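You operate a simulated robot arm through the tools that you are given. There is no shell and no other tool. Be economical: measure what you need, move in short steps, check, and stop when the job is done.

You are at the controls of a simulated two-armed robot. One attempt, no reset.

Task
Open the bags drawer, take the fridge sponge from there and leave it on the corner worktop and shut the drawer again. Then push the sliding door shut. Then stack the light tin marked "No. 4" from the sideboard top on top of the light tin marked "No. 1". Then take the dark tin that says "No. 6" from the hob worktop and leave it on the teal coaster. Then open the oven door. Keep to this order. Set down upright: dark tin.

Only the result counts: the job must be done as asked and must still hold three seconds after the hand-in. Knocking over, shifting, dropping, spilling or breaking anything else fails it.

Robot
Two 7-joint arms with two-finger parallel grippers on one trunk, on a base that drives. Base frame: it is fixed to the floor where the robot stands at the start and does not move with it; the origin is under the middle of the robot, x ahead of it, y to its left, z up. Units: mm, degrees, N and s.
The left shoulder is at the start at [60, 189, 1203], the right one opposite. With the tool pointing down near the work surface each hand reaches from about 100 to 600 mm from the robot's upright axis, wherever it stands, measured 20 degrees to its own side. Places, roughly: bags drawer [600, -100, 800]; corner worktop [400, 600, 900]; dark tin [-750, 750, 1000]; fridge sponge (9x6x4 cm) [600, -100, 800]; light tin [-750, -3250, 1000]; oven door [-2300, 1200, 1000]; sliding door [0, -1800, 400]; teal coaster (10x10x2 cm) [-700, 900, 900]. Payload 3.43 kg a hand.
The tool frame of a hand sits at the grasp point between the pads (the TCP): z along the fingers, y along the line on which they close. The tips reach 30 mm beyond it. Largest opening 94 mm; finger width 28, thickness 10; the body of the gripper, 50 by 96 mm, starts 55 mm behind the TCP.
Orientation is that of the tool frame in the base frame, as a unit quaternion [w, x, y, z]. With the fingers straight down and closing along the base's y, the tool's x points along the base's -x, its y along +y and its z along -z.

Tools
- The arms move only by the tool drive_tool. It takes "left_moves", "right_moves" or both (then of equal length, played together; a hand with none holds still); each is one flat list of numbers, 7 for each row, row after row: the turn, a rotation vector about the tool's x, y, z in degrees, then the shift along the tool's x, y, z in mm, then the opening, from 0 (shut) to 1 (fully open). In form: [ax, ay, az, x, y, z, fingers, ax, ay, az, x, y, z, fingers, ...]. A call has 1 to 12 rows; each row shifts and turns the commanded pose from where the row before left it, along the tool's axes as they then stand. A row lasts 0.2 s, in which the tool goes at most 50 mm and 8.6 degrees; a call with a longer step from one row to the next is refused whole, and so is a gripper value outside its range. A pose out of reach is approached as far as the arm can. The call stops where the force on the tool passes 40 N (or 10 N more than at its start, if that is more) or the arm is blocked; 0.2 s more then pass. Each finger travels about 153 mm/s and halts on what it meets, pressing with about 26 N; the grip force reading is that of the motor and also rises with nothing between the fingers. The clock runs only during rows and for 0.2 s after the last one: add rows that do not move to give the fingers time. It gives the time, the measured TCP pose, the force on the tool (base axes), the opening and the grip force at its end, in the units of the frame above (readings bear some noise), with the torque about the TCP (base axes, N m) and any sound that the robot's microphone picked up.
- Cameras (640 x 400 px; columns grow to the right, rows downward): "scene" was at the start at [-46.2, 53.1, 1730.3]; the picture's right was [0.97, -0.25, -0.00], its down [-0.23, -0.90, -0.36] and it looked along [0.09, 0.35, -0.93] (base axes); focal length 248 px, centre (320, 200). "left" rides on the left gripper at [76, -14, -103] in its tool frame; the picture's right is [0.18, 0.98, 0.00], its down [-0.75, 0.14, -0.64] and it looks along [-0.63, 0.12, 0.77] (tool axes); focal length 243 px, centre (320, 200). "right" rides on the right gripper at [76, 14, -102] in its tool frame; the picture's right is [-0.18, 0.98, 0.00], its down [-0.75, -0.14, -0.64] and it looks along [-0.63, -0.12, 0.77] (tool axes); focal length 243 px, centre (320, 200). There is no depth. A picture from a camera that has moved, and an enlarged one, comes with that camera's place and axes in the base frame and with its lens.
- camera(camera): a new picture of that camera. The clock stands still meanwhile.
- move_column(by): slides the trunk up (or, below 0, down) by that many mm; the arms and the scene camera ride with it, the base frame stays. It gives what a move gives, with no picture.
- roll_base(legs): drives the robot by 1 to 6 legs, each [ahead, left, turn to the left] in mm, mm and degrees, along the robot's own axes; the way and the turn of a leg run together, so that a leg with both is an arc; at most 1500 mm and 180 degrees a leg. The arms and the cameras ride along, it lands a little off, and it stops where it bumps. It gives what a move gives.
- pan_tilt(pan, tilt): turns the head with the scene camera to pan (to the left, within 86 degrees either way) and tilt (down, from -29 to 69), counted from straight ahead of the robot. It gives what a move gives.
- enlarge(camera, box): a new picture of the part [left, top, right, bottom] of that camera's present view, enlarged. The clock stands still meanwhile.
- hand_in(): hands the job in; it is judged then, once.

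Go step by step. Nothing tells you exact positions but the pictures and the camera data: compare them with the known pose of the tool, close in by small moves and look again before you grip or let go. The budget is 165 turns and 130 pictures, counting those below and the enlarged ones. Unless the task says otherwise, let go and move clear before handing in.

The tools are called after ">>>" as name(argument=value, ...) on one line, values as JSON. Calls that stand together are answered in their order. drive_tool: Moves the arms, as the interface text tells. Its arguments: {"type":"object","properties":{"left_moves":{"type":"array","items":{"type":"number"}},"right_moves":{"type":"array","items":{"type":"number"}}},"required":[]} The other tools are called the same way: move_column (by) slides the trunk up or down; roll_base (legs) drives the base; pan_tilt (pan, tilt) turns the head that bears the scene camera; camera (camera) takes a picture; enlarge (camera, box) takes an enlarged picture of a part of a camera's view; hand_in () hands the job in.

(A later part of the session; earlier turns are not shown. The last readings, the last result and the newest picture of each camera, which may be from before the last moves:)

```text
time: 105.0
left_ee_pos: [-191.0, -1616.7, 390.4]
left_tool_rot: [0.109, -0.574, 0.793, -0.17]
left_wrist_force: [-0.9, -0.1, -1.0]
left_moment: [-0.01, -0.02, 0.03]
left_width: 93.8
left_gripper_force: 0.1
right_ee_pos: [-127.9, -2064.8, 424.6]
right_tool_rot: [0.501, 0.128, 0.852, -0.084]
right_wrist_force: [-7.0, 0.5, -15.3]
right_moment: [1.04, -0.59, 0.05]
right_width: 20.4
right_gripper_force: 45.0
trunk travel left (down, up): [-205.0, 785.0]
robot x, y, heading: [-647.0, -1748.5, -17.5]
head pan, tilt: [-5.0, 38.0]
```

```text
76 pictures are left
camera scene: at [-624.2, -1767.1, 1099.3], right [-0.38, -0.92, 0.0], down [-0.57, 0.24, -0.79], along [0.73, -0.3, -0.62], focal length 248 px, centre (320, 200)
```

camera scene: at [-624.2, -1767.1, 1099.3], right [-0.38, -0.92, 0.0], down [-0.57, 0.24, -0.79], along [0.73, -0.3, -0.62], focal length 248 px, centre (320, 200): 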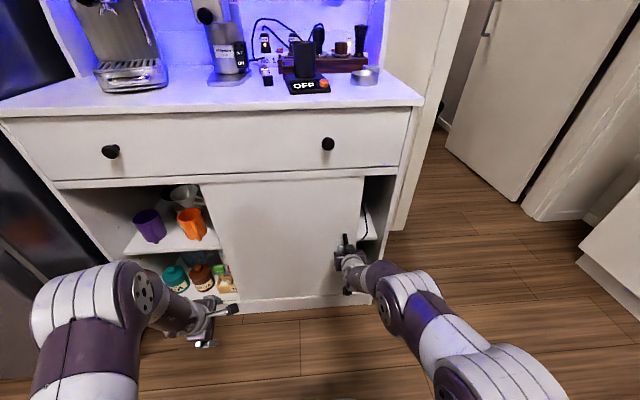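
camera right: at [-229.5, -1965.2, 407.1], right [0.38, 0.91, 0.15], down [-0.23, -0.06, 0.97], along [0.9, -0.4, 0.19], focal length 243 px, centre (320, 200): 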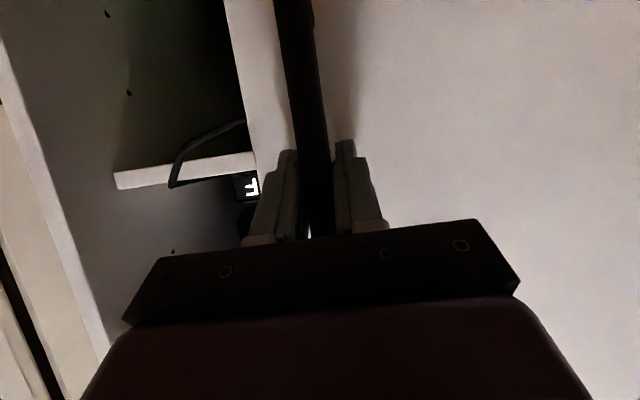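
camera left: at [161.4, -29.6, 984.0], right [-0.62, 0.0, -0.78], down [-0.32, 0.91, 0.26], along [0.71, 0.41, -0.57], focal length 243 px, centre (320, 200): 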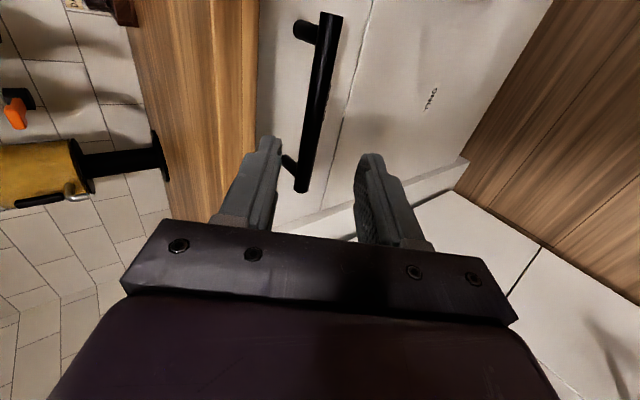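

About 40 mm remain. I strafe on until it meets the end stop.

>>> roll_base(legs=[[0, -35, 0]])

>>> drive_tool(right_moves=[0, 0, 0, 0, -6, 0, 0, 0, 0, 0, 0, -6, 0, 0])

>>> camera(camera="scene")

>>> camera(camera="right")

```text
time: 105.9
left_ee_pos: [-201.6, -1651.1, 390.9]
left_tool_rot: [0.11, -0.575, 0.793, -0.172]
left_wrist_force: [0.1, -0.5, 0.2]
left_moment: [0.01, -0.02, 0.02]
left_width: 94.2
left_gripper_force: 0.1
right_ee_pos: [-140.4, -2099.6, 424.6]
right_tool_rot: [0.502, 0.129, 0.851, -0.085]
right_wrist_force: [3.2, -2.5, -5.4]
right_moment: [1.22, -0.22, 0.04]
right_width: 20.2
right_gripper_force: 45.1
trunk travel left (down, up): [-205.0, 785.0]
robot x, y, heading: [-658.0, -1784.7, -17.4]
head pan, tilt: [-5.0, 38.0]
```

```text
time: 106.5
left_ee_pos: [-202.2, -1649.9, 391.6]
left_tool_rot: [0.11, -0.574, 0.793, -0.171]
left_wrist_force: [-0.7, -0.5, -0.2]
left_moment: [-0.01, 0.0, 0.0]
left_width: 94.0
left_gripper_force: 0.0
right_ee_pos: [-140.5, -2105.0, 424.3]
right_tool_rot: [0.499, 0.132, 0.852, -0.088]
right_wrist_force: [-11.4, 6.2, -4.5]
right_moment: [0.78, -1.36, -0.06]
right_width: 20.6
right_gripper_force: 45.1
right hand out of reach, approached as far as the arm can: row 2
trunk travel left (down, up): [-205.0, 785.0]
robot x, y, heading: [-657.4, -1781.8, -17.4]
head pan, tilt: [-5.0, 38.0]
```

```text
75 pictures are left
camera scene: at [-636.2, -1799.7, 1099.4], right [-0.38, -0.92, 0.0], down [-0.57, 0.23, -0.79], along [0.73, -0.3, -0.62], focal length 248 px, centre (320, 200)
```

scene: 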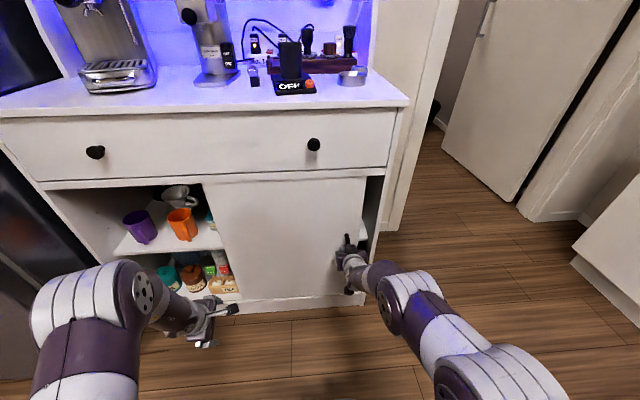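

```text
74 pictures are left
camera right: at [-257.1, -2052.2, 407.9], right [0.39, 0.91, 0.14], down [-0.22, -0.06, 0.97], along [0.89, -0.41, 0.18], focal length 243 px, centre (320, 200)
```

right: 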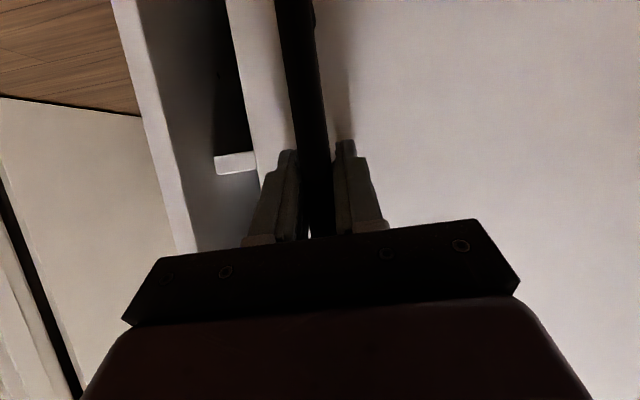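

Still a small gap at the right. I strafe 30 mm more.

>>> roll_base(legs=[[0, -30, 0]])

>>> camera(camera="right")

```text
time: 107.3
left_ee_pos: [-210.8, -1678.8, 391.5]
left_tool_rot: [0.11, -0.575, 0.793, -0.172]
left_wrist_force: [-0.2, 0.8, -0.6]
left_moment: [-0.03, -0.06, -0.01]
left_width: 93.7
left_gripper_force: 0.1
right_ee_pos: [-150.4, -2133.2, 424.7]
right_tool_rot: [0.499, 0.132, 0.852, -0.088]
right_wrist_force: [-25.2, 3.9, -6.3]
right_moment: [1.08, -0.47, 0.07]
right_width: 20.3
right_gripper_force: 45.0
trunk travel left (down, up): [-205.0, 785.0]
robot x, y, heading: [-669.0, -1814.9, -17.6]
head pan, tilt: [-5.0, 38.0]
```

```text
73 pictures are left
camera right: at [-266.4, -2081.8, 407.9], right [0.39, 0.91, 0.14], down [-0.22, -0.06, 0.97], along [0.89, -0.41, 0.18], focal length 243 px, centre (320, 200)
```

right: 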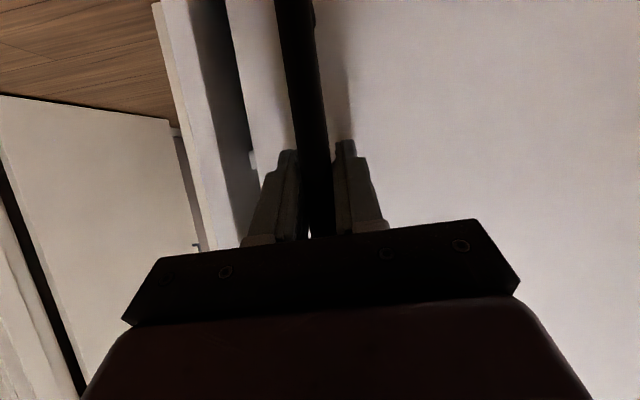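

Nearly there; I ease the inward pressure and strafe on.

>>> drive_tool(right_moves=[0, 0, 0, 0, 0, -4, 0])

>>> roll_base(legs=[[0, -25, 0]])

>>> camera(camera="right")

```text
time: 107.8
left_ee_pos: [-209.8, -1678.8, 390.7]
left_tool_rot: [0.108, -0.576, 0.792, -0.169]
left_wrist_force: [0.1, -0.8, -0.4]
left_moment: [0.0, 0.0, 0.01]
left_width: 94.3
left_gripper_force: 0.0
right_ee_pos: [-151.5, -2134.0, 424.2]
right_tool_rot: [0.499, 0.132, 0.852, -0.088]
right_wrist_force: [28.7, -11.7, -11.2]
right_moment: [1.1, -0.27, 0.01]
right_width: 21.0
right_gripper_force: 44.7
trunk travel left (down, up): [-205.0, 785.0]
robot x, y, heading: [-665.9, -1811.4, -17.5]
head pan, tilt: [-5.0, 38.0]
```

```text
time: 108.6
left_ee_pos: [-215.1, -1693.3, 391.5]
left_tool_rot: [0.11, -0.575, 0.793, -0.169]
left_wrist_force: [0.1, 0.0, 0.2]
left_moment: [0.0, -0.02, -0.01]
left_width: 94.0
left_gripper_force: 0.1
right_ee_pos: [-155.5, -2143.8, 426.1]
right_tool_rot: [0.498, 0.127, 0.853, -0.085]
right_wrist_force: [9.1, -1.6, -6.5]
right_moment: [1.15, -0.34, -0.03]
right_width: 20.4
right_gripper_force: 45.7
trunk travel left (down, up): [-205.0, 785.0]
robot x, y, heading: [-673.5, -1828.4, -17.2]
head pan, tilt: [-5.0, 38.0]
stopped in leg 1: the force on the tool passed its limit at 60 N (the readings are from after the stop); the commanded pose is now the measured one
```

```text
72 pictures are left
camera right: at [-272.4, -2092.8, 409.0], right [0.38, 0.91, 0.14], down [-0.22, -0.06, 0.97], along [0.9, -0.4, 0.18], focal length 243 px, centre (320, 200)
```

right: 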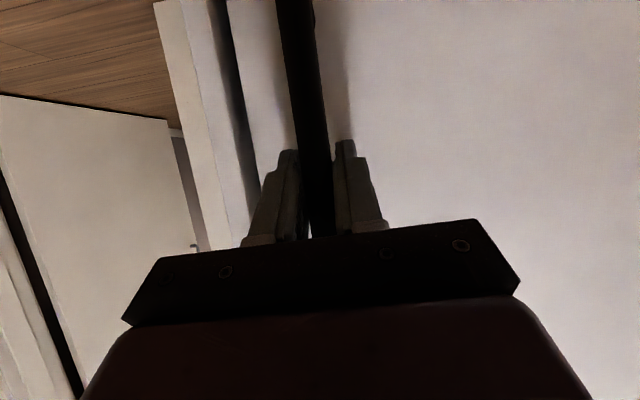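

The door hit an end stop. I release, back off and look.

>>> drive_tool(right_moves=[0, 0, 0, 0, 0, 0, 0.6, 0, 0, 0, 0, 0, 0, 0.7, 0, 0, 0, 0, 0, -25, 0.7, 0, 0, 0, 0, 0, -45, 0.7, 0, 0, 0, 0, 0, -45, 0.7])

>>> camera(camera="right")

>>> enlarge(camera="scene", box=[0, 130, 480, 330])

```text
time: 109.8
left_ee_pos: [-214.5, -1693.5, 391.5]
left_tool_rot: [0.11, -0.576, 0.792, -0.171]
left_wrist_force: [-0.2, -0.1, -0.8]
left_moment: [-0.02, -0.01, 0.01]
left_width: 94.1
left_gripper_force: 0.1
right_ee_pos: [-251.5, -2111.7, 484.0]
right_tool_rot: [0.501, 0.126, 0.852, -0.085]
right_wrist_force: [0.7, -0.9, 0.2]
right_moment: [-0.01, -0.03, 0.0]
right_width: 65.8
right_gripper_force: 0.0
trunk travel left (down, up): [-205.0, 785.0]
robot x, y, heading: [-673.8, -1827.7, -17.5]
head pan, tilt: [-5.0, 38.0]
```

```text
71 pictures are left
camera right: at [-367.9, -2060.4, 467.0], right [0.38, 0.91, 0.14], down [-0.22, -0.06, 0.97], along [0.9, -0.4, 0.18], focal length 243 px, centre (320, 200)
```

right: 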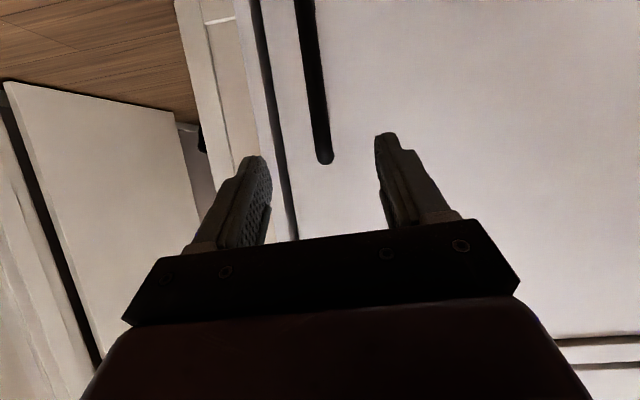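

```text
1.33 times, centred on (240, 230) of scene
camera zoom: at [-649.4, -1845.0, 1099.3], right [-0.38, -0.93, 0.0], down [-0.57, 0.23, -0.79], along [0.73, -0.3, -0.62], focal length 331 px, centre (427, 160)
```

zoom: 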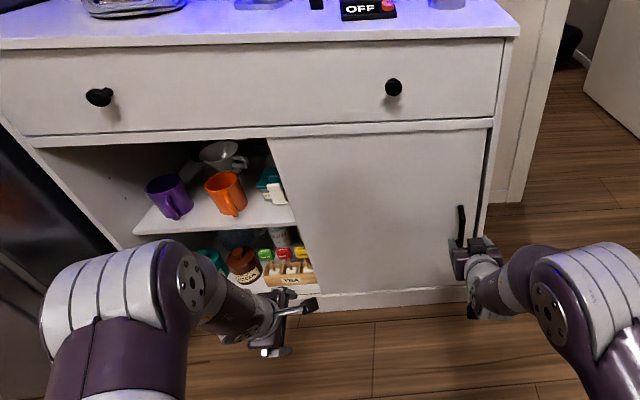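

The door now covers the right bay with perhaps a thin gap; I enlarge the edge to judge.

>>> enlarge(camera="right", box=[180, 0, 380, 125])

>>> enlarge(camera="scene", box=[180, 200, 400, 340])

```text
3.20 times, centred on (280, 62) of right
camera zoom: at [-367.9, -2060.4, 467.0], right [0.38, 0.91, 0.14], down [-0.22, -0.06, 0.97], along [0.9, -0.4, 0.18], focal length 776 px, centre (448, 640)
```

zoom: 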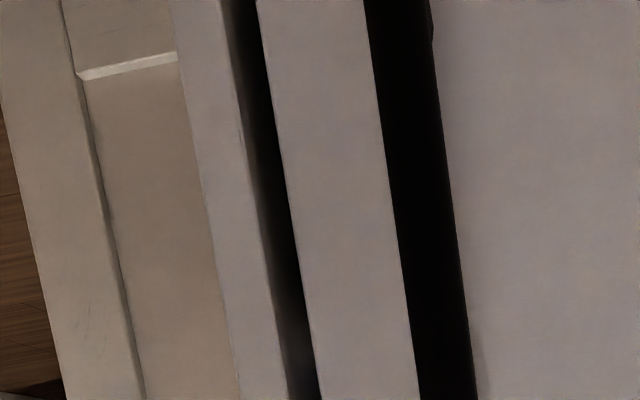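

```text
2.86 times, centred on (290, 270) of scene
camera zoom: at [-649.4, -1845.0, 1099.3], right [-0.38, -0.93, 0.0], down [-0.57, 0.23, -0.79], along [0.73, -0.3, -0.62], focal length 710 px, centre (406, 0)
```

zoom: 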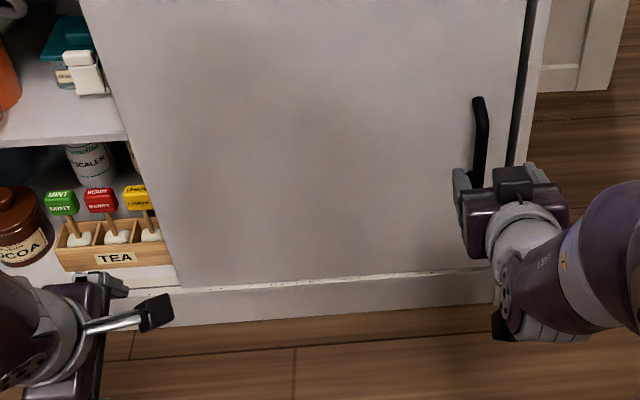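

About 15 mm of gap remains. I push the bar from its left side with closed fingers to see whether it goes further.

>>> drive_tool(right_moves=[0, 0, 0, 0, 22, 0, 0, 0, 0, 0, 0, 23, 0, 0, 0, 0, 0, 0, 0, 38, 0, 0, 0, 0, 0, 0, 38, 0, 0, 0, 0, 0, 0, 36, 0])

>>> camera(camera="right")

```text
time: 111.0
left_ee_pos: [-216.7, -1694.7, 391.8]
left_tool_rot: [0.11, -0.575, 0.792, -0.171]
left_wrist_force: [-0.1, -0.4, 1.1]
left_moment: [0.04, -0.02, -0.02]
left_width: 93.7
left_gripper_force: 0.0
right_ee_pos: [-147.0, -2097.8, 427.6]
right_tool_rot: [0.501, 0.125, 0.852, -0.085]
right_wrist_force: [0.1, -0.1, -0.3]
right_moment: [0.01, 0.02, 0.01]
right_width: 0.3
right_gripper_force: 26.4
trunk travel left (down, up): [-205.0, 785.0]
robot x, y, heading: [-675.1, -1827.2, -17.2]
head pan, tilt: [-5.0, 38.0]
```

```text
67 pictures are left
camera right: at [-262.6, -2046.5, 411.0], right [0.38, 0.91, 0.14], down [-0.22, -0.06, 0.97], along [0.9, -0.4, 0.18], focal length 243 px, centre (320, 200)
```

right: 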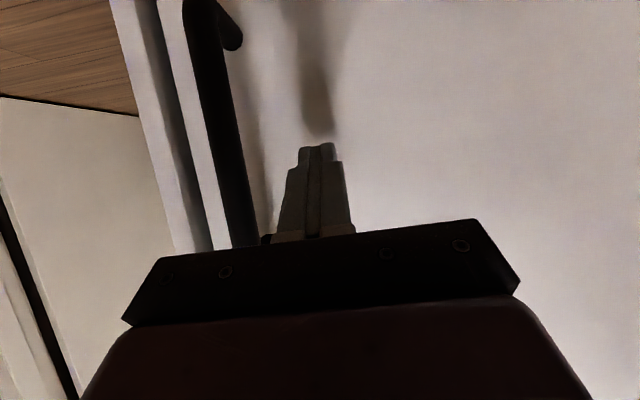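

The closed fingers are left of the bar. I push right until it stops.

>>> drive_tool(right_moves=[0, 0, 0, 0, -10, 0, 0, 0, 0, 0, 0, -10, 0, 0, 0, 0, 0, 0, -8, 0, 0, 0, 0, 0, 0, -8, 0, 0, 0, 0, 0, 0, -8, 0, 0, 0, 0, 0, 0, -8, 0, 0])

>>> camera(camera="right")

```text
time: 111.9
left_ee_pos: [-216.9, -1692.0, 391.6]
left_tool_rot: [0.11, -0.577, 0.791, -0.171]
left_wrist_force: [-0.5, -0.3, -0.3]
left_moment: [0.01, -0.01, 0.03]
left_width: 94.2
left_gripper_force: 0.1
right_ee_pos: [-153.4, -2122.5, 427.7]
right_tool_rot: [0.5, 0.118, 0.854, -0.082]
right_wrist_force: [-0.7, 7.6, 2.5]
right_moment: [-0.01, -0.01, -0.02]
right_width: 0.0
right_gripper_force: 26.2
trunk travel left (down, up): [-205.0, 785.0]
robot x, y, heading: [-669.1, -1826.6, -17.1]
head pan, tilt: [-5.0, 38.0]
stopped in row 4 (right hand): the force on the tool passed its limit at 48 N (the readings are from after the stop); the commanded pose is now the measured one
```

```text
66 pictures are left
camera right: at [-270.7, -2073.0, 411.3], right [0.37, 0.92, 0.14], down [-0.22, -0.06, 0.97], along [0.9, -0.39, 0.18], focal length 243 px, centre (320, 200)
```

right: 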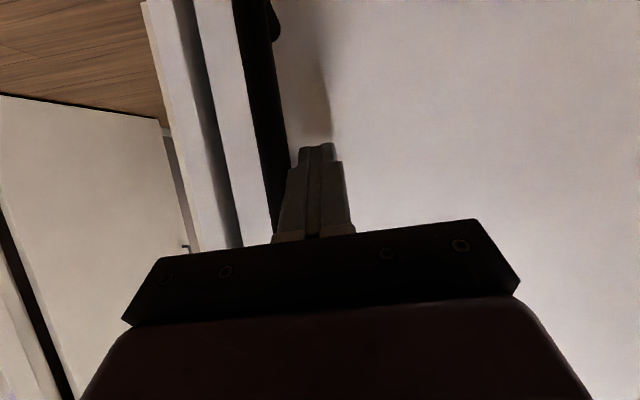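

It's a hard stop. A thin gap is visible there, so to be sure which end is "shut" I'll grip again and slide it to the left end for comparison.

>>> drive_tool(right_moves=[0, 0, 0, 0, 4, 0, 0, 0, 0, 0, 0, 0, -35, 0, 0, 0, 0, 0, 0, -35, 0.7, 0, 0, 0, 0, -25, 0, 0.7, 0, 0, 0, 0, 0, 0, 0.7, 0, 0, 0, 0, 0, 33, 0.7, 0, 0, 0, 0, 0, 31, 0.7, 0, 0, 0, 0, 0, 0, 0, 0, 0, 0, 0, 0, 0, 0, 0, 0, 0, 0, 0, 0, 0])

>>> roll_base(legs=[[0, 200, 0]])

>>> camera(camera="right")

```text
time: 114.1
left_ee_pos: [-215.5, -1691.8, 391.8]
left_tool_rot: [0.11, -0.577, 0.791, -0.171]
left_wrist_force: [-0.2, -0.6, 0.2]
left_moment: [0.03, -0.02, 0.02]
left_width: 94.1
left_gripper_force: 0.0
right_ee_pos: [-163.6, -2135.3, 432.3]
right_tool_rot: [0.499, 0.12, 0.854, -0.084]
right_wrist_force: [1.2, -2.1, -2.1]
right_moment: [0.02, -0.08, -0.02]
right_width: 19.6
right_gripper_force: 45.8
right hand out of reach, approached as far as the arm can: row 4
trunk travel left (down, up): [-205.0, 785.0]
robot x, y, heading: [-673.0, -1831.1, -16.9]
head pan, tilt: [-5.0, 38.0]
```

```text
time: 115.7
left_ee_pos: [-159.0, -1502.9, 391.7]
left_tool_rot: [0.11, -0.577, 0.791, -0.171]
left_wrist_force: [0.1, -0.6, 0.0]
left_moment: [0.0, 0.0, -0.01]
left_width: 94.0
left_gripper_force: 0.0
right_ee_pos: [-108.3, -1945.5, 432.8]
right_tool_rot: [0.498, 0.12, 0.855, -0.085]
right_wrist_force: [-13.1, 7.7, 4.4]
right_moment: [0.17, -0.1, 0.05]
right_width: 17.8
right_gripper_force: 44.4
trunk travel left (down, up): [-205.0, 785.0]
robot x, y, heading: [-613.6, -1640.6, -16.9]
head pan, tilt: [-5.0, 38.0]
```

```text
65 pictures are left
camera right: at [-224.3, -1895.6, 415.5], right [0.37, 0.92, 0.14], down [-0.22, -0.06, 0.97], along [0.9, -0.39, 0.18], focal length 243 px, centre (320, 200)
```

right: 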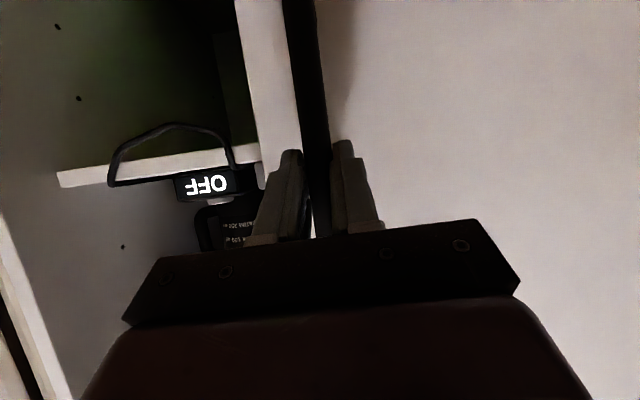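

It slides back easily. I retract the left hand a bit and continue left.

>>> drive_tool(left_moves=[0, 0, 0, 0, 40, -10, 1, 0, 0, 0, 0, 40, -10, 1])

>>> roll_base(legs=[[0, 180, -0.5]])

>>> camera(camera="scene")

```text
time: 116.3
left_ee_pos: [-237.5, -1478.4, 379.6]
left_tool_rot: [0.11, -0.578, 0.79, -0.172]
left_wrist_force: [-0.3, 0.9, -0.6]
left_moment: [0.01, -0.03, 0.03]
left_width: 94.0
left_gripper_force: 0.1
right_ee_pos: [-108.3, -1945.2, 431.7]
right_tool_rot: [0.498, 0.119, 0.855, -0.084]
right_wrist_force: [-10.1, 5.5, 5.3]
right_moment: [0.49, -0.78, 0.03]
right_width: 17.4
right_gripper_force: 45.0
trunk travel left (down, up): [-205.0, 785.0]
robot x, y, heading: [-612.4, -1643.1, -17.1]
head pan, tilt: [-5.0, 38.0]
```

```text
time: 117.8
left_ee_pos: [-183.2, -1312.2, 380.2]
left_tool_rot: [0.11, -0.574, 0.793, -0.171]
left_wrist_force: [0.4, -0.9, 0.3]
left_moment: [0.01, 0.03, 0.0]
left_width: 93.9
left_gripper_force: 0.1
right_ee_pos: [-55.7, -1780.3, 431.6]
right_tool_rot: [0.497, 0.123, 0.855, -0.086]
right_wrist_force: [10.1, -0.8, 3.7]
right_moment: [1.42, -0.77, 0.03]
right_width: 16.4
right_gripper_force: 45.2
trunk travel left (down, up): [-205.0, 785.0]
robot x, y, heading: [-562.6, -1465.7, -17.3]
head pan, tilt: [-5.0, 38.0]
```

```text
64 pictures are left
camera scene: at [-539.1, -1485.9, 1099.4], right [-0.38, -0.92, 0.0], down [-0.57, 0.23, -0.79], along [0.73, -0.3, -0.62], focal length 248 px, centre (320, 200)
```

scene: 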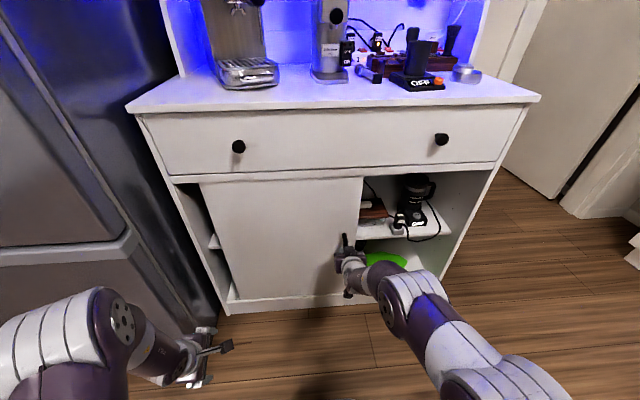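

A small gap remains on the left. I continue until it stops.

>>> roll_base(legs=[[0, 90, 0]])

>>> camera(camera="scene")

```text
time: 118.9
left_ee_pos: [-161.6, -1246.8, 380.2]
left_tool_rot: [0.109, -0.574, 0.794, -0.171]
left_wrist_force: [0.8, 0.4, 0.9]
left_moment: [-0.01, -0.01, 0.03]
left_width: 94.0
left_gripper_force: 0.1
right_ee_pos: [-36.7, -1720.5, 431.9]
right_tool_rot: [0.498, 0.132, 0.853, -0.087]
right_wrist_force: [-0.9, 1.5, 0.7]
right_moment: [1.48, -0.58, -0.02]
right_width: 16.1
right_gripper_force: 45.0
trunk travel left (down, up): [-205.0, 785.0]
robot x, y, heading: [-541.6, -1403.2, -17.6]
head pan, tilt: [-5.0, 38.0]
stopped in leg 1: the force on the tool passed its limit at 72 N (the readings are from after the stop); the commanded pose is now the measured one
```

```text
63 pictures are left
camera scene: at [-518.5, -1420.1, 1099.4], right [-0.38, -0.92, 0.0], down [-0.57, 0.24, -0.79], along [0.73, -0.3, -0.62], focal length 248 px, centre (320, 200)
```

scene: 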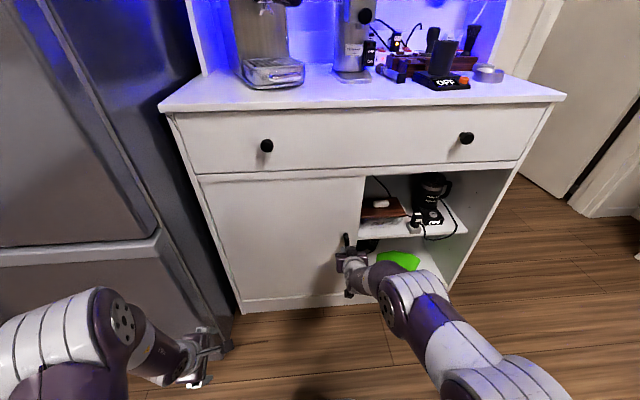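

It stopped at the left. I enlarge this end to compare with the right end.

>>> enlarge(camera="scene", box=[160, 160, 400, 320])

```text
2.50 times, centred on (280, 240) of scene
camera zoom: at [-518.5, -1420.1, 1099.4], right [-0.38, -0.92, 0.0], down [-0.57, 0.24, -0.79], along [0.73, -0.3, -0.62], focal length 621 px, centre (420, 100)
```

zoom: 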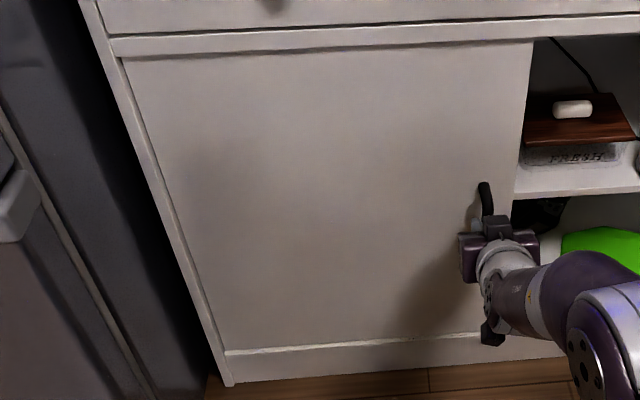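

At the left end the door sits perfectly flush with the frame, whereas at the right end a gap stayed. So the left end is the shut position, and it is there now. I let go, back off and drive away toward the sideboard.

>>> drive_tool(right_moves=[0, 0, 0, 0, 0, 0, 0.6, 0, 0, 0, 0, 0, 0, 0.7, 0, 0, 0, 0, 0, -25, 0.7, 0, 0, 0, 0, 0, -45, 0.7, 0, 0, 0, 0, 0, -45, 0.7, 0, 0, 0, 0, 0, -45, 0.7])

>>> camera(camera="scene")

>>> move_column(by=620)

>>> roll_base(legs=[[-450, 0, 0], [0, 0, -73]])

>>> pan_tilt(pan=0, tilt=30)

>>> camera(camera="scene")

```text
time: 120.3
left_ee_pos: [-160.8, -1246.1, 380.6]
left_tool_rot: [0.108, -0.573, 0.794, -0.172]
left_wrist_force: [0.4, -0.2, 0.6]
left_moment: [-0.04, 0.01, -0.01]
left_width: 94.2
left_gripper_force: 0.1
right_ee_pos: [-168.1, -1674.5, 509.6]
right_tool_rot: [0.498, 0.131, 0.852, -0.092]
right_wrist_force: [1.0, 0.8, -0.2]
right_moment: [0.0, -0.03, -0.01]
right_width: 66.0
right_gripper_force: 0.1
trunk travel left (down, up): [-205.0, 785.0]
robot x, y, heading: [-538.3, -1405.6, -17.5]
head pan, tilt: [-5.0, 38.0]
```

```text
61 pictures are left
camera scene: at [-518.4, -1420.0, 1099.4], right [-0.38, -0.92, 0.0], down [-0.57, 0.24, -0.79], along [0.73, -0.3, -0.62], focal length 248 px, centre (320, 200)
```

scene: 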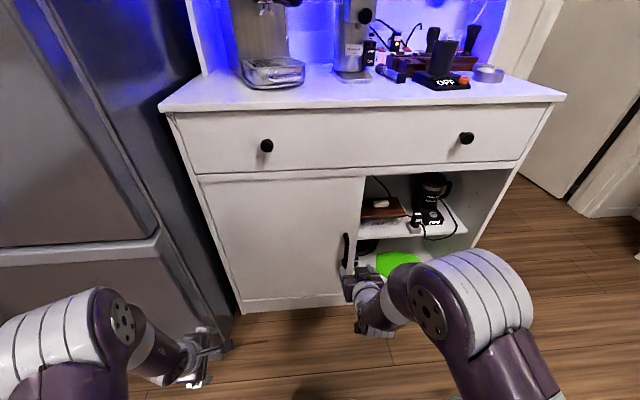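

```text
refused: 620 is not a number from -400 to 400
```

```text
time: 126.2
left_ee_pos: [-714.8, -1582.6, 380.0]
left_tool_rot: [-0.014, 0.011, 0.979, -0.203]
left_wrist_force: [0.8, 0.3, 0.3]
left_moment: [0.0, -0.01, 0.0]
left_width: 94.1
left_gripper_force: 0.0
right_ee_pos: [-1126.8, -1700.5, 510.5]
right_tool_rot: [0.345, 0.613, 0.608, -0.369]
right_wrist_force: [-0.3, -0.3, -0.8]
right_moment: [0.01, 0.0, -0.01]
right_width: 65.8
right_gripper_force: 0.1
trunk travel left (down, up): [-205.0, 785.0]
robot x, y, heading: [-977.2, -1264.0, -90.3]
head pan, tilt: [-5.0, 38.0]
```

```text
time: 126.9
left_ee_pos: [-714.9, -1583.2, 381.1]
left_tool_rot: [-0.014, 0.01, 0.979, -0.203]
left_wrist_force: [0.8, -0.3, 0.0]
left_moment: [0.04, 0.01, 0.01]
left_width: 93.8
left_gripper_force: 0.0
right_ee_pos: [-1126.9, -1701.1, 509.6]
right_tool_rot: [0.345, 0.612, 0.608, -0.369]
right_wrist_force: [-0.8, 0.8, 0.5]
right_moment: [0.0, -0.01, 0.0]
right_width: 65.6
right_gripper_force: 0.1
trunk travel left (down, up): [-205.0, 785.0]
robot x, y, heading: [-977.9, -1269.0, -90.4]
head pan, tilt: [0.0, 30.0]
```

```text
60 pictures are left
camera scene: at [-977.1, -1298.0, 1111.7], right [-1.0, 0.01, 0.0], down [0.0, 0.5, -0.87], along [-0.01, -0.87, -0.5], focal length 248 px, centre (320, 200)
```

scene: 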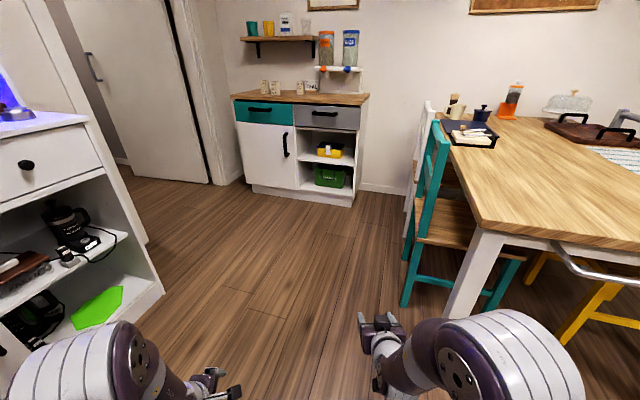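

The door stays shut flush. The sideboard with light tins is ahead; I raise the trunk, square up to it (-107.5°) and drive along the clear corridor.

>>> move_column(by=400)

>>> move_column(by=220)

>>> roll_base(legs=[[0, 0, -17.1], [0, 480, 0], [900, 0, 0]])

>>> camera(camera="scene")

```text
time: 130.7
left_ee_pos: [-714.7, -1582.5, 779.2]
left_tool_rot: [-0.015, 0.011, 0.979, -0.203]
left_wrist_force: [-0.1, 0.4, -0.7]
left_moment: [-0.02, 0.01, -0.01]
left_width: 94.1
left_gripper_force: 0.0
right_ee_pos: [-1126.2, -1702.8, 907.9]
right_tool_rot: [0.346, 0.611, 0.608, -0.369]
right_wrist_force: [0.4, -0.5, 0.1]
right_moment: [0.01, 0.0, 0.01]
right_width: 65.7
right_gripper_force: 0.1
trunk travel left (down, up): [-605.0, 385.0]
robot x, y, heading: [-974.3, -1269.5, -90.6]
head pan, tilt: [0.0, 30.0]
```

```text
time: 133.0
left_ee_pos: [-715.2, -1582.7, 999.7]
left_tool_rot: [-0.015, 0.01, 0.979, -0.202]
left_wrist_force: [-0.2, -0.1, 0.2]
left_moment: [0.01, 0.03, -0.01]
left_width: 93.9
left_gripper_force: 0.1
right_ee_pos: [-1126.3, -1702.5, 1128.8]
right_tool_rot: [0.346, 0.612, 0.608, -0.369]
right_wrist_force: [1.0, -0.4, 0.1]
right_moment: [0.02, -0.02, 0.0]
right_width: 65.5
right_gripper_force: 0.0
trunk travel left (down, up): [-825.0, 165.0]
robot x, y, heading: [-978.6, -1262.3, -90.3]
head pan, tilt: [0.0, 30.0]
```

```text
time: 141.2
left_ee_pos: [-615.4, -2642.9, 1000.4]
left_tool_rot: [-0.043, 0.148, 0.968, -0.198]
left_wrist_force: [-0.3, 1.2, -0.2]
left_moment: [-0.04, -0.01, 0.01]
left_width: 93.8
left_gripper_force: 0.0
right_ee_pos: [-1043.3, -2642.6, 1130.2]
right_tool_rot: [0.29, 0.692, 0.515, -0.414]
right_wrist_force: [0.3, -0.2, 0.6]
right_moment: [0.02, 0.03, -0.02]
right_width: 65.7
right_gripper_force: 0.1
trunk travel left (down, up): [-825.0, 165.0]
robot x, y, heading: [-774.6, -2264.2, -106.9]
head pan, tilt: [0.0, 30.0]
```

```text
59 pictures are left
camera scene: at [-787.3, -2296.3, 1731.8], right [-0.96, 0.29, 0.0], down [0.14, 0.48, -0.87], along [-0.25, -0.83, -0.5], focal length 248 px, centre (320, 200)
```

scene: 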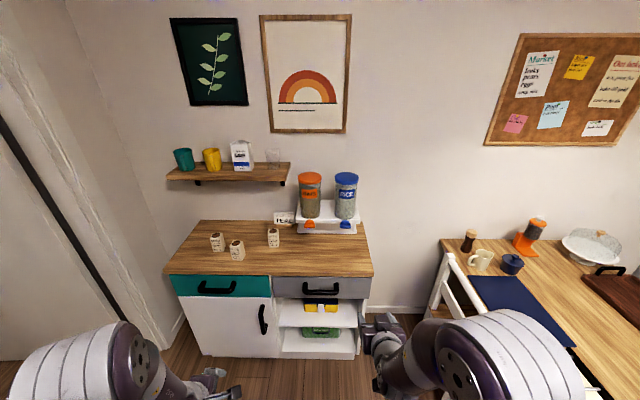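

Three light tins stand on the sideboard. I enlarge to read their numbers.

>>> enlarge(camera="scene", box=[180, 200, 340, 300])

```text
4.00 times, centred on (260, 250) of scene
camera zoom: at [-787.3, -2296.3, 1731.8], right [-0.96, 0.29, 0.0], down [0.14, 0.48, -0.87], along [-0.25, -0.83, -0.5], focal length 994 px, centre (560, 0)
```

zoom: 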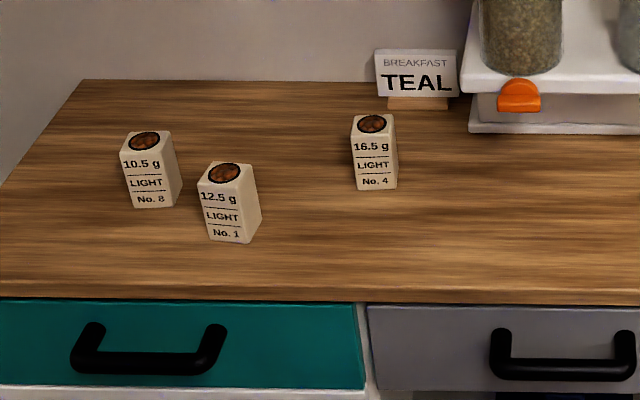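

No. 4 is the right tin, No. 1 the front middle one. I straighten the left hand and drive closer so that both are in its reach.

>>> drive_tool(left_moves=[-7.8, 0, 0, 0, 0, -20, 1, -7.8, 0, 0, 0, 0, -20, 1, -7.8, 0, 0, 0, 0, -20, 1])

>>> roll_base(legs=[[0, 150, -0.6], [440, 0, 0]])

>>> pan_tilt(pan=15, tilt=55)

>>> camera(camera="scene")

>>> camera(camera="left")

```text
time: 142.0
left_ee_pos: [-610.0, -2642.7, 1028.1]
left_tool_rot: [-0.023, 0.152, 0.987, -0.036]
left_wrist_force: [-0.4, -0.2, -0.5]
left_moment: [0.03, 0.0, -0.03]
left_width: 94.0
left_gripper_force: 0.0
left hand out of reach, approached as far as the arm can: row 3
right_ee_pos: [-1043.2, -2643.4, 1129.1]
right_tool_rot: [0.29, 0.691, 0.517, -0.413]
right_wrist_force: [-0.3, 0.4, 0.0]
right_moment: [0.01, -0.01, 0.02]
right_width: 65.7
right_gripper_force: 0.0
trunk travel left (down, up): [-825.0, 165.0]
robot x, y, heading: [-781.2, -2263.8, -106.3]
head pan, tilt: [0.0, 30.0]
```

```text
time: 145.6
left_ee_pos: [-602.8, -3110.0, 1028.9]
left_tool_rot: [-0.023, 0.162, 0.986, -0.039]
left_wrist_force: [0.1, 0.4, 0.6]
left_moment: [-0.01, -0.03, 0.01]
left_width: 94.3
left_gripper_force: 0.1
right_ee_pos: [-1036.0, -3103.2, 1129.8]
right_tool_rot: [0.288, 0.695, 0.511, -0.416]
right_wrist_force: [0.1, 0.1, 0.7]
right_moment: [0.02, -0.01, -0.02]
right_width: 65.9
right_gripper_force: 0.1
trunk travel left (down, up): [-825.0, 165.0]
robot x, y, heading: [-764.3, -2732.9, -107.3]
head pan, tilt: [0.0, 30.0]
```

```text
time: 146.5
left_ee_pos: [-603.0, -3111.3, 1028.8]
left_tool_rot: [-0.023, 0.161, 0.986, -0.037]
left_wrist_force: [0.5, -0.4, -0.5]
left_moment: [0.0, -0.01, 0.04]
left_width: 94.0
left_gripper_force: 0.0
right_ee_pos: [-1034.8, -3102.8, 1129.7]
right_tool_rot: [0.287, 0.695, 0.511, -0.416]
right_wrist_force: [0.4, -0.4, -0.3]
right_moment: [0.06, 0.0, -0.03]
right_width: 66.0
right_gripper_force: 0.1
trunk travel left (down, up): [-825.0, 165.0]
robot x, y, heading: [-765.0, -2731.5, -107.6]
head pan, tilt: [15.0, 55.0]
```

```text
57 pictures are left
camera scene: at [-749.4, -2747.6, 1695.8], right [-1.0, 0.05, 0.0], down [0.04, 0.82, -0.57], along [-0.03, -0.57, -0.82], focal length 248 px, centre (320, 200)
```

scene: 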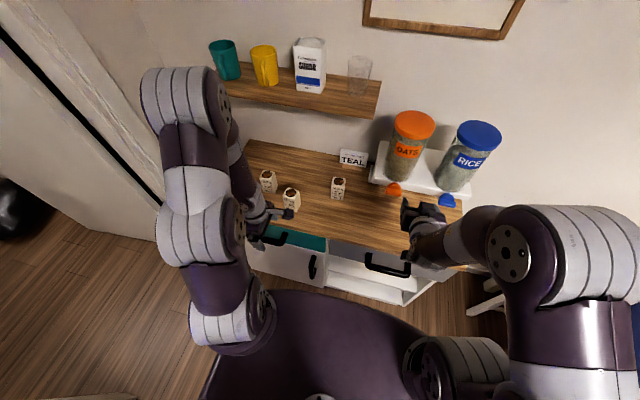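

```text
56 pictures are left
camera left: at [-673.1, -3092.9, 1134.8], right [0.14, 0.99, -0.07], down [0.8, -0.06, 0.6], along [0.59, -0.14, -0.79], focal length 243 px, centre (320, 200)
```

left: 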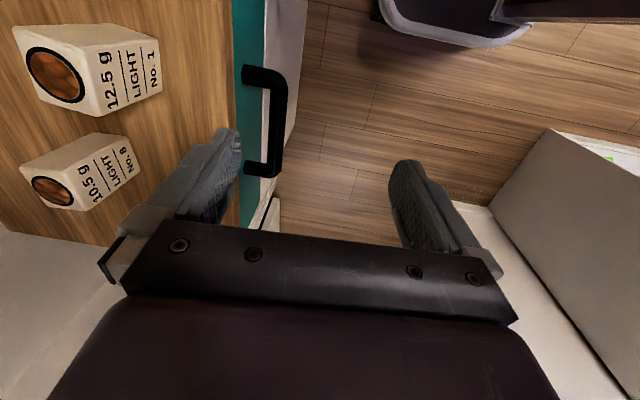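

I retract the right hand slightly from the oats dispenser, drive 40 mm closer, and bring the left hand over No. 4.

>>> drive_tool(right_moves=[0, 0, 0, 0, 0, -40, 0.7, 0, 0, 0, 0, 0, -40, 0.7, 0, 0, 0, 0, 0, -20, 0.7])

>>> roll_base(legs=[[40, 0, 0]])

>>> drive_tool(left_moves=[-4.6, -2, -0.9, 0, 0, -30, 1, 0, 0, 0, 27, -38, 0, 1, 0, 0, 0, 27, -38, 0, 1, 0, 0, 0, 27, -38, 0, 1, 0, 0, 0, 27, -38, 0, 1, 0, 0, 0, 27, -38, 0, 1, 0, 0, 0, 27, -38, 0, 1])

>>> camera(camera="left")

```text
time: 147.3
left_ee_pos: [-601.9, -3110.6, 1028.3]
left_tool_rot: [-0.023, 0.161, 0.986, -0.038]
left_wrist_force: [0.0, -0.7, -0.6]
left_moment: [-0.03, -0.01, 0.01]
left_width: 94.2
left_gripper_force: 0.0
right_ee_pos: [-1005.0, -3025.6, 1174.2]
right_tool_rot: [0.284, 0.696, 0.51, -0.417]
right_wrist_force: [0.6, 0.1, 0.2]
right_moment: [-0.01, -0.01, 0.0]
right_width: 65.6
right_gripper_force: 0.0
right hand out of reach, approached as far as the arm can: row 3
trunk travel left (down, up): [-825.0, 165.0]
robot x, y, heading: [-759.7, -2732.0, -107.6]
head pan, tilt: [15.0, 55.0]
```

```text
time: 148.2
left_ee_pos: [-614.0, -3143.2, 1030.9]
left_tool_rot: [-0.024, 0.16, 0.986, -0.04]
left_wrist_force: [0.2, 1.0, -0.5]
left_moment: [-0.03, 0.01, -0.03]
left_width: 94.0
left_gripper_force: 0.0
right_ee_pos: [-1016.0, -3059.9, 1175.1]
right_tool_rot: [0.285, 0.696, 0.51, -0.418]
right_wrist_force: [-0.7, 0.5, 0.0]
right_moment: [-0.02, -0.02, -0.01]
right_width: 65.5
right_gripper_force: 0.1
trunk travel left (down, up): [-825.0, 165.0]
robot x, y, heading: [-780.0, -2769.1, -107.8]
head pan, tilt: [15.0, 55.0]
```

```text
time: 149.8
left_ee_pos: [-837.7, -3313.8, 1058.0]
left_tool_rot: [0.001, 0.153, 0.988, 0.001]
left_wrist_force: [-0.2, 0.1, -0.1]
left_moment: [0.0, -0.02, -0.07]
left_width: 94.2
left_gripper_force: 0.1
left hand out of reach, approached as far as the arm can: row 1
right_ee_pos: [-1018.0, -3063.2, 1174.0]
right_tool_rot: [0.284, 0.697, 0.51, -0.416]
right_wrist_force: [0.4, 0.3, -0.4]
right_moment: [0.02, -0.01, 0.01]
right_width: 66.1
right_gripper_force: 0.0
trunk travel left (down, up): [-825.0, 165.0]
robot x, y, heading: [-780.5, -2769.1, -107.5]
head pan, tilt: [15.0, 55.0]
```

```text
55 pictures are left
camera left: at [-915.6, -3304.2, 1159.4], right [0.12, 0.99, 0.0], down [0.76, -0.09, 0.64], along [0.64, -0.08, -0.77], focal length 243 px, centre (320, 200)
```

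left: 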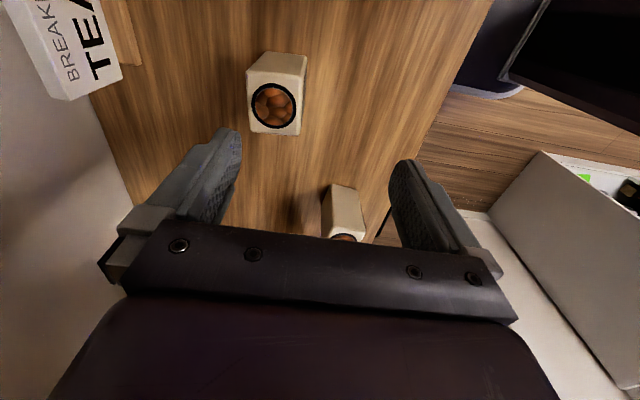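

No. 4's top is at (-848, -3354). I centre over it and descend partway.

>>> drive_tool(left_moves=[0, 0, 0, -2, -20, 0, 1, 0, 0, 0, -1, -21, 0, 1, 0, 0, 0, 0, 0, 35, 1, 0, 0, 0, 0, 0, 35, 1])

>>> camera(camera="left")

```text
time: 150.8
left_ee_pos: [-847.8, -3354.0, 988.0]
left_tool_rot: [0.0, 0.154, 0.988, 0.0]
left_wrist_force: [-0.4, 0.4, -0.3]
left_moment: [-0.02, -0.01, 0.0]
left_width: 93.8
left_gripper_force: 0.1
right_ee_pos: [-1017.0, -3065.5, 1174.3]
right_tool_rot: [0.284, 0.696, 0.51, -0.417]
right_wrist_force: [-0.2, 0.4, 0.1]
right_moment: [-0.03, 0.0, 0.02]
right_width: 65.9
right_gripper_force: 0.0
trunk travel left (down, up): [-825.0, 165.0]
robot x, y, heading: [-776.1, -2772.8, -107.4]
head pan, tilt: [15.0, 55.0]
```

```text
54 pictures are left
camera left: at [-924.4, -3345.2, 1089.9], right [0.12, 0.99, 0.0], down [0.76, -0.09, 0.64], along [0.64, -0.08, -0.77], focal length 243 px, centre (320, 200)
```

left: 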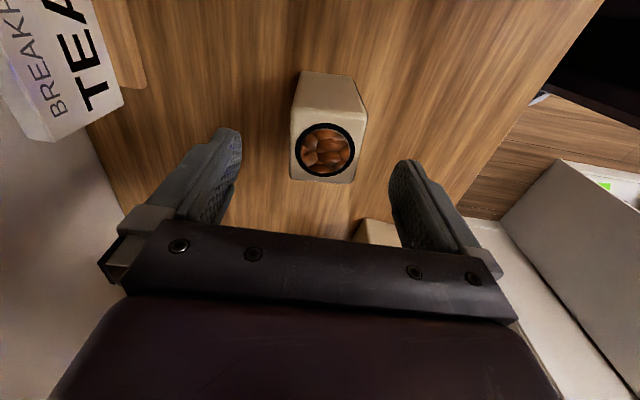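

It's centred. I descend to 932 and grip.

>>> drive_tool(left_moves=[0, 0, 0, 0, 0, 28, 1, 0, 0, 0, 0, 0, 28, 1, 0, 0, 0, 0, 0, 0, 0, 0, 0, 0, 0, 0, 0, 0, 0, 0, 0, 0, 0, 0, 0])

>>> camera(camera="left")

```text
time: 152.0
left_ee_pos: [-846.8, -3353.5, 931.6]
left_tool_rot: [-0.001, 0.153, 0.988, 0.0]
left_wrist_force: [0.8, -0.8, -1.0]
left_moment: [0.01, 0.0, -0.02]
left_width: 49.7
left_gripper_force: 26.3
right_ee_pos: [-1017.3, -3063.9, 1174.1]
right_tool_rot: [0.284, 0.696, 0.51, -0.417]
right_wrist_force: [0.2, -0.1, -0.4]
right_moment: [0.02, -0.03, 0.05]
right_width: 65.6
right_gripper_force: 0.1
trunk travel left (down, up): [-825.0, 165.0]
robot x, y, heading: [-774.7, -2770.1, -107.9]
head pan, tilt: [15.0, 55.0]
```

```text
53 pictures are left
camera left: at [-923.3, -3345.1, 1034.4], right [0.12, 0.99, 0.0], down [0.76, -0.09, 0.64], along [0.64, -0.08, -0.77], focal length 243 px, centre (320, 200)
```

left: 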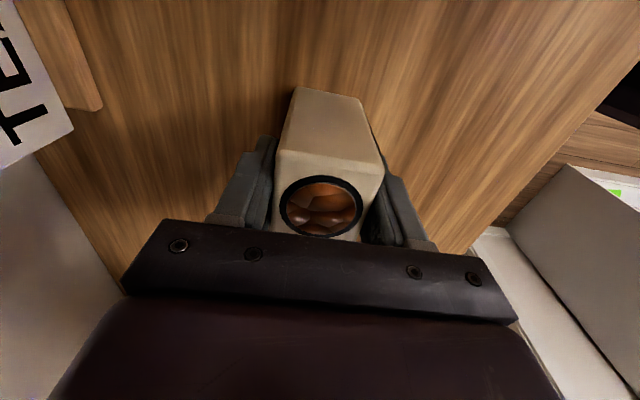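

Gripped (50 mm). I lift 110 mm and carry it toward No. 1.

>>> drive_tool(left_moves=[0, 0, 0, 0, 0, -30, 0, 0, 0, 0, 0, 0, -40, 0, 0, 0, 0, 0, 0, -40, 0, 0, 0, 0, -40, 25, 0, 0, 0, 0, 0, -40, 25, 0, 0, 0, 0, 0, -40, 24, 0, 0])

>>> camera(camera="left")

>>> enlarge(camera="scene", box=[220, 140, 380, 240])

```text
time: 153.4
left_ee_pos: [-709.4, -3319.2, 1042.8]
left_tool_rot: [0.0, 0.153, 0.988, -0.001]
left_wrist_force: [-0.5, -0.9, -0.9]
left_moment: [-0.03, 0.02, 0.01]
left_width: 49.9
left_gripper_force: 26.0
right_ee_pos: [-1016.0, -3063.6, 1175.5]
right_tool_rot: [0.284, 0.696, 0.511, -0.417]
right_wrist_force: [0.8, 0.2, 0.3]
right_moment: [-0.01, 0.01, 0.0]
right_width: 65.8
right_gripper_force: 0.0
trunk travel left (down, up): [-825.0, 165.0]
robot x, y, heading: [-773.3, -2765.3, -107.5]
head pan, tilt: [15.0, 55.0]
```

```text
52 pictures are left
camera left: at [-784.6, -3310.0, 1145.1], right [0.12, 0.99, 0.0], down [0.76, -0.09, 0.64], along [0.64, -0.08, -0.77], focal length 243 px, centre (320, 200)
```

left: 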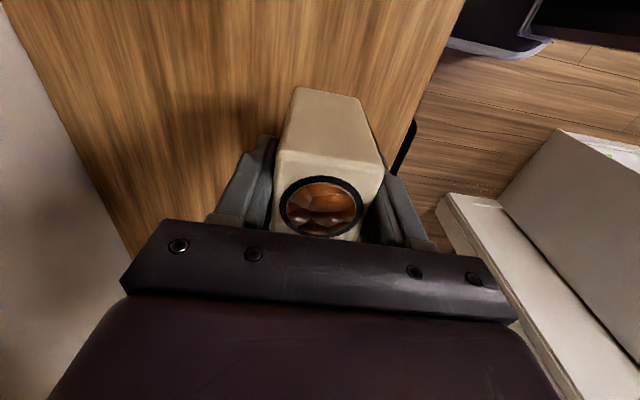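

```text
4.00 times, centred on (300, 190) of scene
camera zoom: at [-759.8, -2785.1, 1695.7], right [-1.0, 0.05, 0.0], down [0.04, 0.82, -0.57], along [-0.03, -0.57, -0.82], focal length 994 px, centre (400, 240)
```

zoom: 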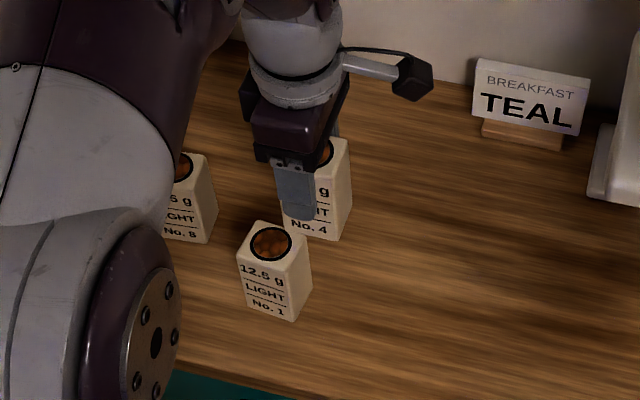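

No. 1's top is at (-669, -3306, 950), aligned with the gripper; the tin hangs about 19 mm above it. I move over it and check.

>>> drive_tool(left_moves=[0, 0, 0, -17, 12, 0, 0, 0, 0, 0, -17, 12, 0, 0, 0, 0, 0, 0, 0, 0, 0])

>>> enlarge(camera="scene", box=[230, 140, 350, 220])

>>> camera(camera="left")

```text
time: 154.2
left_ee_pos: [-669.0, -3308.3, 1043.7]
left_tool_rot: [0.0, 0.153, 0.988, -0.001]
left_wrist_force: [-0.6, -1.0, -0.9]
left_moment: [0.04, 0.04, -0.01]
left_width: 49.8
left_gripper_force: 25.9
right_ee_pos: [-1018.0, -3063.9, 1174.1]
right_tool_rot: [0.286, 0.695, 0.512, -0.416]
right_wrist_force: [0.0, -0.2, 0.7]
right_moment: [-0.01, -0.01, 0.02]
right_width: 65.8
right_gripper_force: 0.1
trunk travel left (down, up): [-825.0, 165.0]
robot x, y, heading: [-775.3, -2767.3, -107.7]
head pan, tilt: [15.0, 55.0]
```

```text
5.00 times, centred on (290, 180) of scene
camera zoom: at [-762.5, -2786.1, 1695.7], right [-1.0, 0.05, 0.0], down [0.04, 0.82, -0.57], along [-0.03, -0.57, -0.82], focal length 1242 px, centre (470, 300)
```

zoom: 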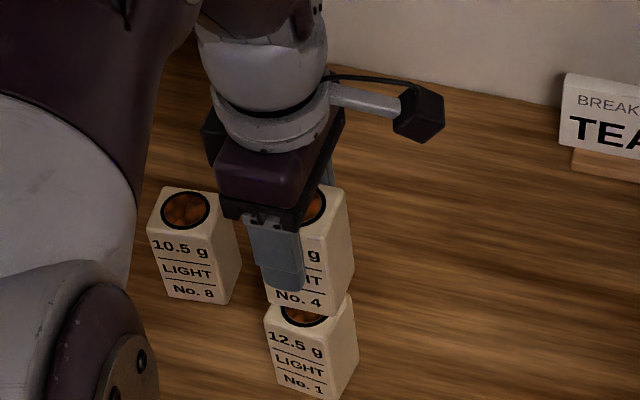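

```text
49 pictures are left
camera left: at [-746.0, -3298.9, 1145.6], right [0.12, 0.99, 0.0], down [0.76, -0.09, 0.64], along [0.64, -0.08, -0.77], focal length 243 px, centre (320, 200)
```

left: 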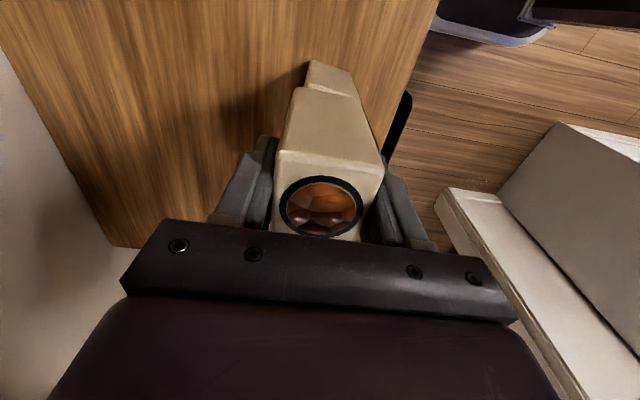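

Alignment looks within a few mm. I lower slowly until contact.

>>> drive_tool(left_moves=[0, 0, 0, -1, 1, 8, 0, 0, 0, 0, -1, 1, 5, 0, 0, 0, 0, 0, 0, 3, 0])

```text
time: 155.0
left_ee_pos: [-667.5, -3306.6, 1026.0]
left_tool_rot: [0.0, 0.153, 0.988, -0.002]
left_wrist_force: [0.0, 0.9, -1.3]
left_moment: [0.01, 0.0, 0.03]
left_width: 49.9
left_gripper_force: 26.5
right_ee_pos: [-1016.5, -3063.3, 1174.7]
right_tool_rot: [0.285, 0.696, 0.51, -0.417]
right_wrist_force: [0.0, -0.1, -0.5]
right_moment: [-0.02, 0.0, 0.0]
right_width: 65.7
right_gripper_force: 0.1
trunk travel left (down, up): [-825.0, 165.0]
robot x, y, heading: [-776.8, -2773.1, -107.8]
head pan, tilt: [15.0, 55.0]
```

>>> drive_tool(left_moves=[0, 0, 0, 0, 0, 2, 0, 0, 0, 0, 0, 0, 2, 0, 0, 0, 0, 0, 0, 2, 0])

```text
time: 155.8
left_ee_pos: [-666.4, -3305.9, 1023.8]
left_tool_rot: [0.0, 0.154, 0.988, -0.004]
left_wrist_force: [1.3, -0.7, 13.6]
left_moment: [0.22, -0.14, -0.04]
left_width: 49.8
left_gripper_force: 26.3
right_ee_pos: [-1016.3, -3063.1, 1174.6]
right_tool_rot: [0.285, 0.696, 0.51, -0.417]
right_wrist_force: [-0.7, 0.4, -0.8]
right_moment: [-0.03, -0.01, 0.01]
right_width: 65.5
right_gripper_force: 0.1
trunk travel left (down, up): [-825.0, 165.0]
robot x, y, heading: [-779.6, -2770.4, -107.4]
head pan, tilt: [15.0, 55.0]
```

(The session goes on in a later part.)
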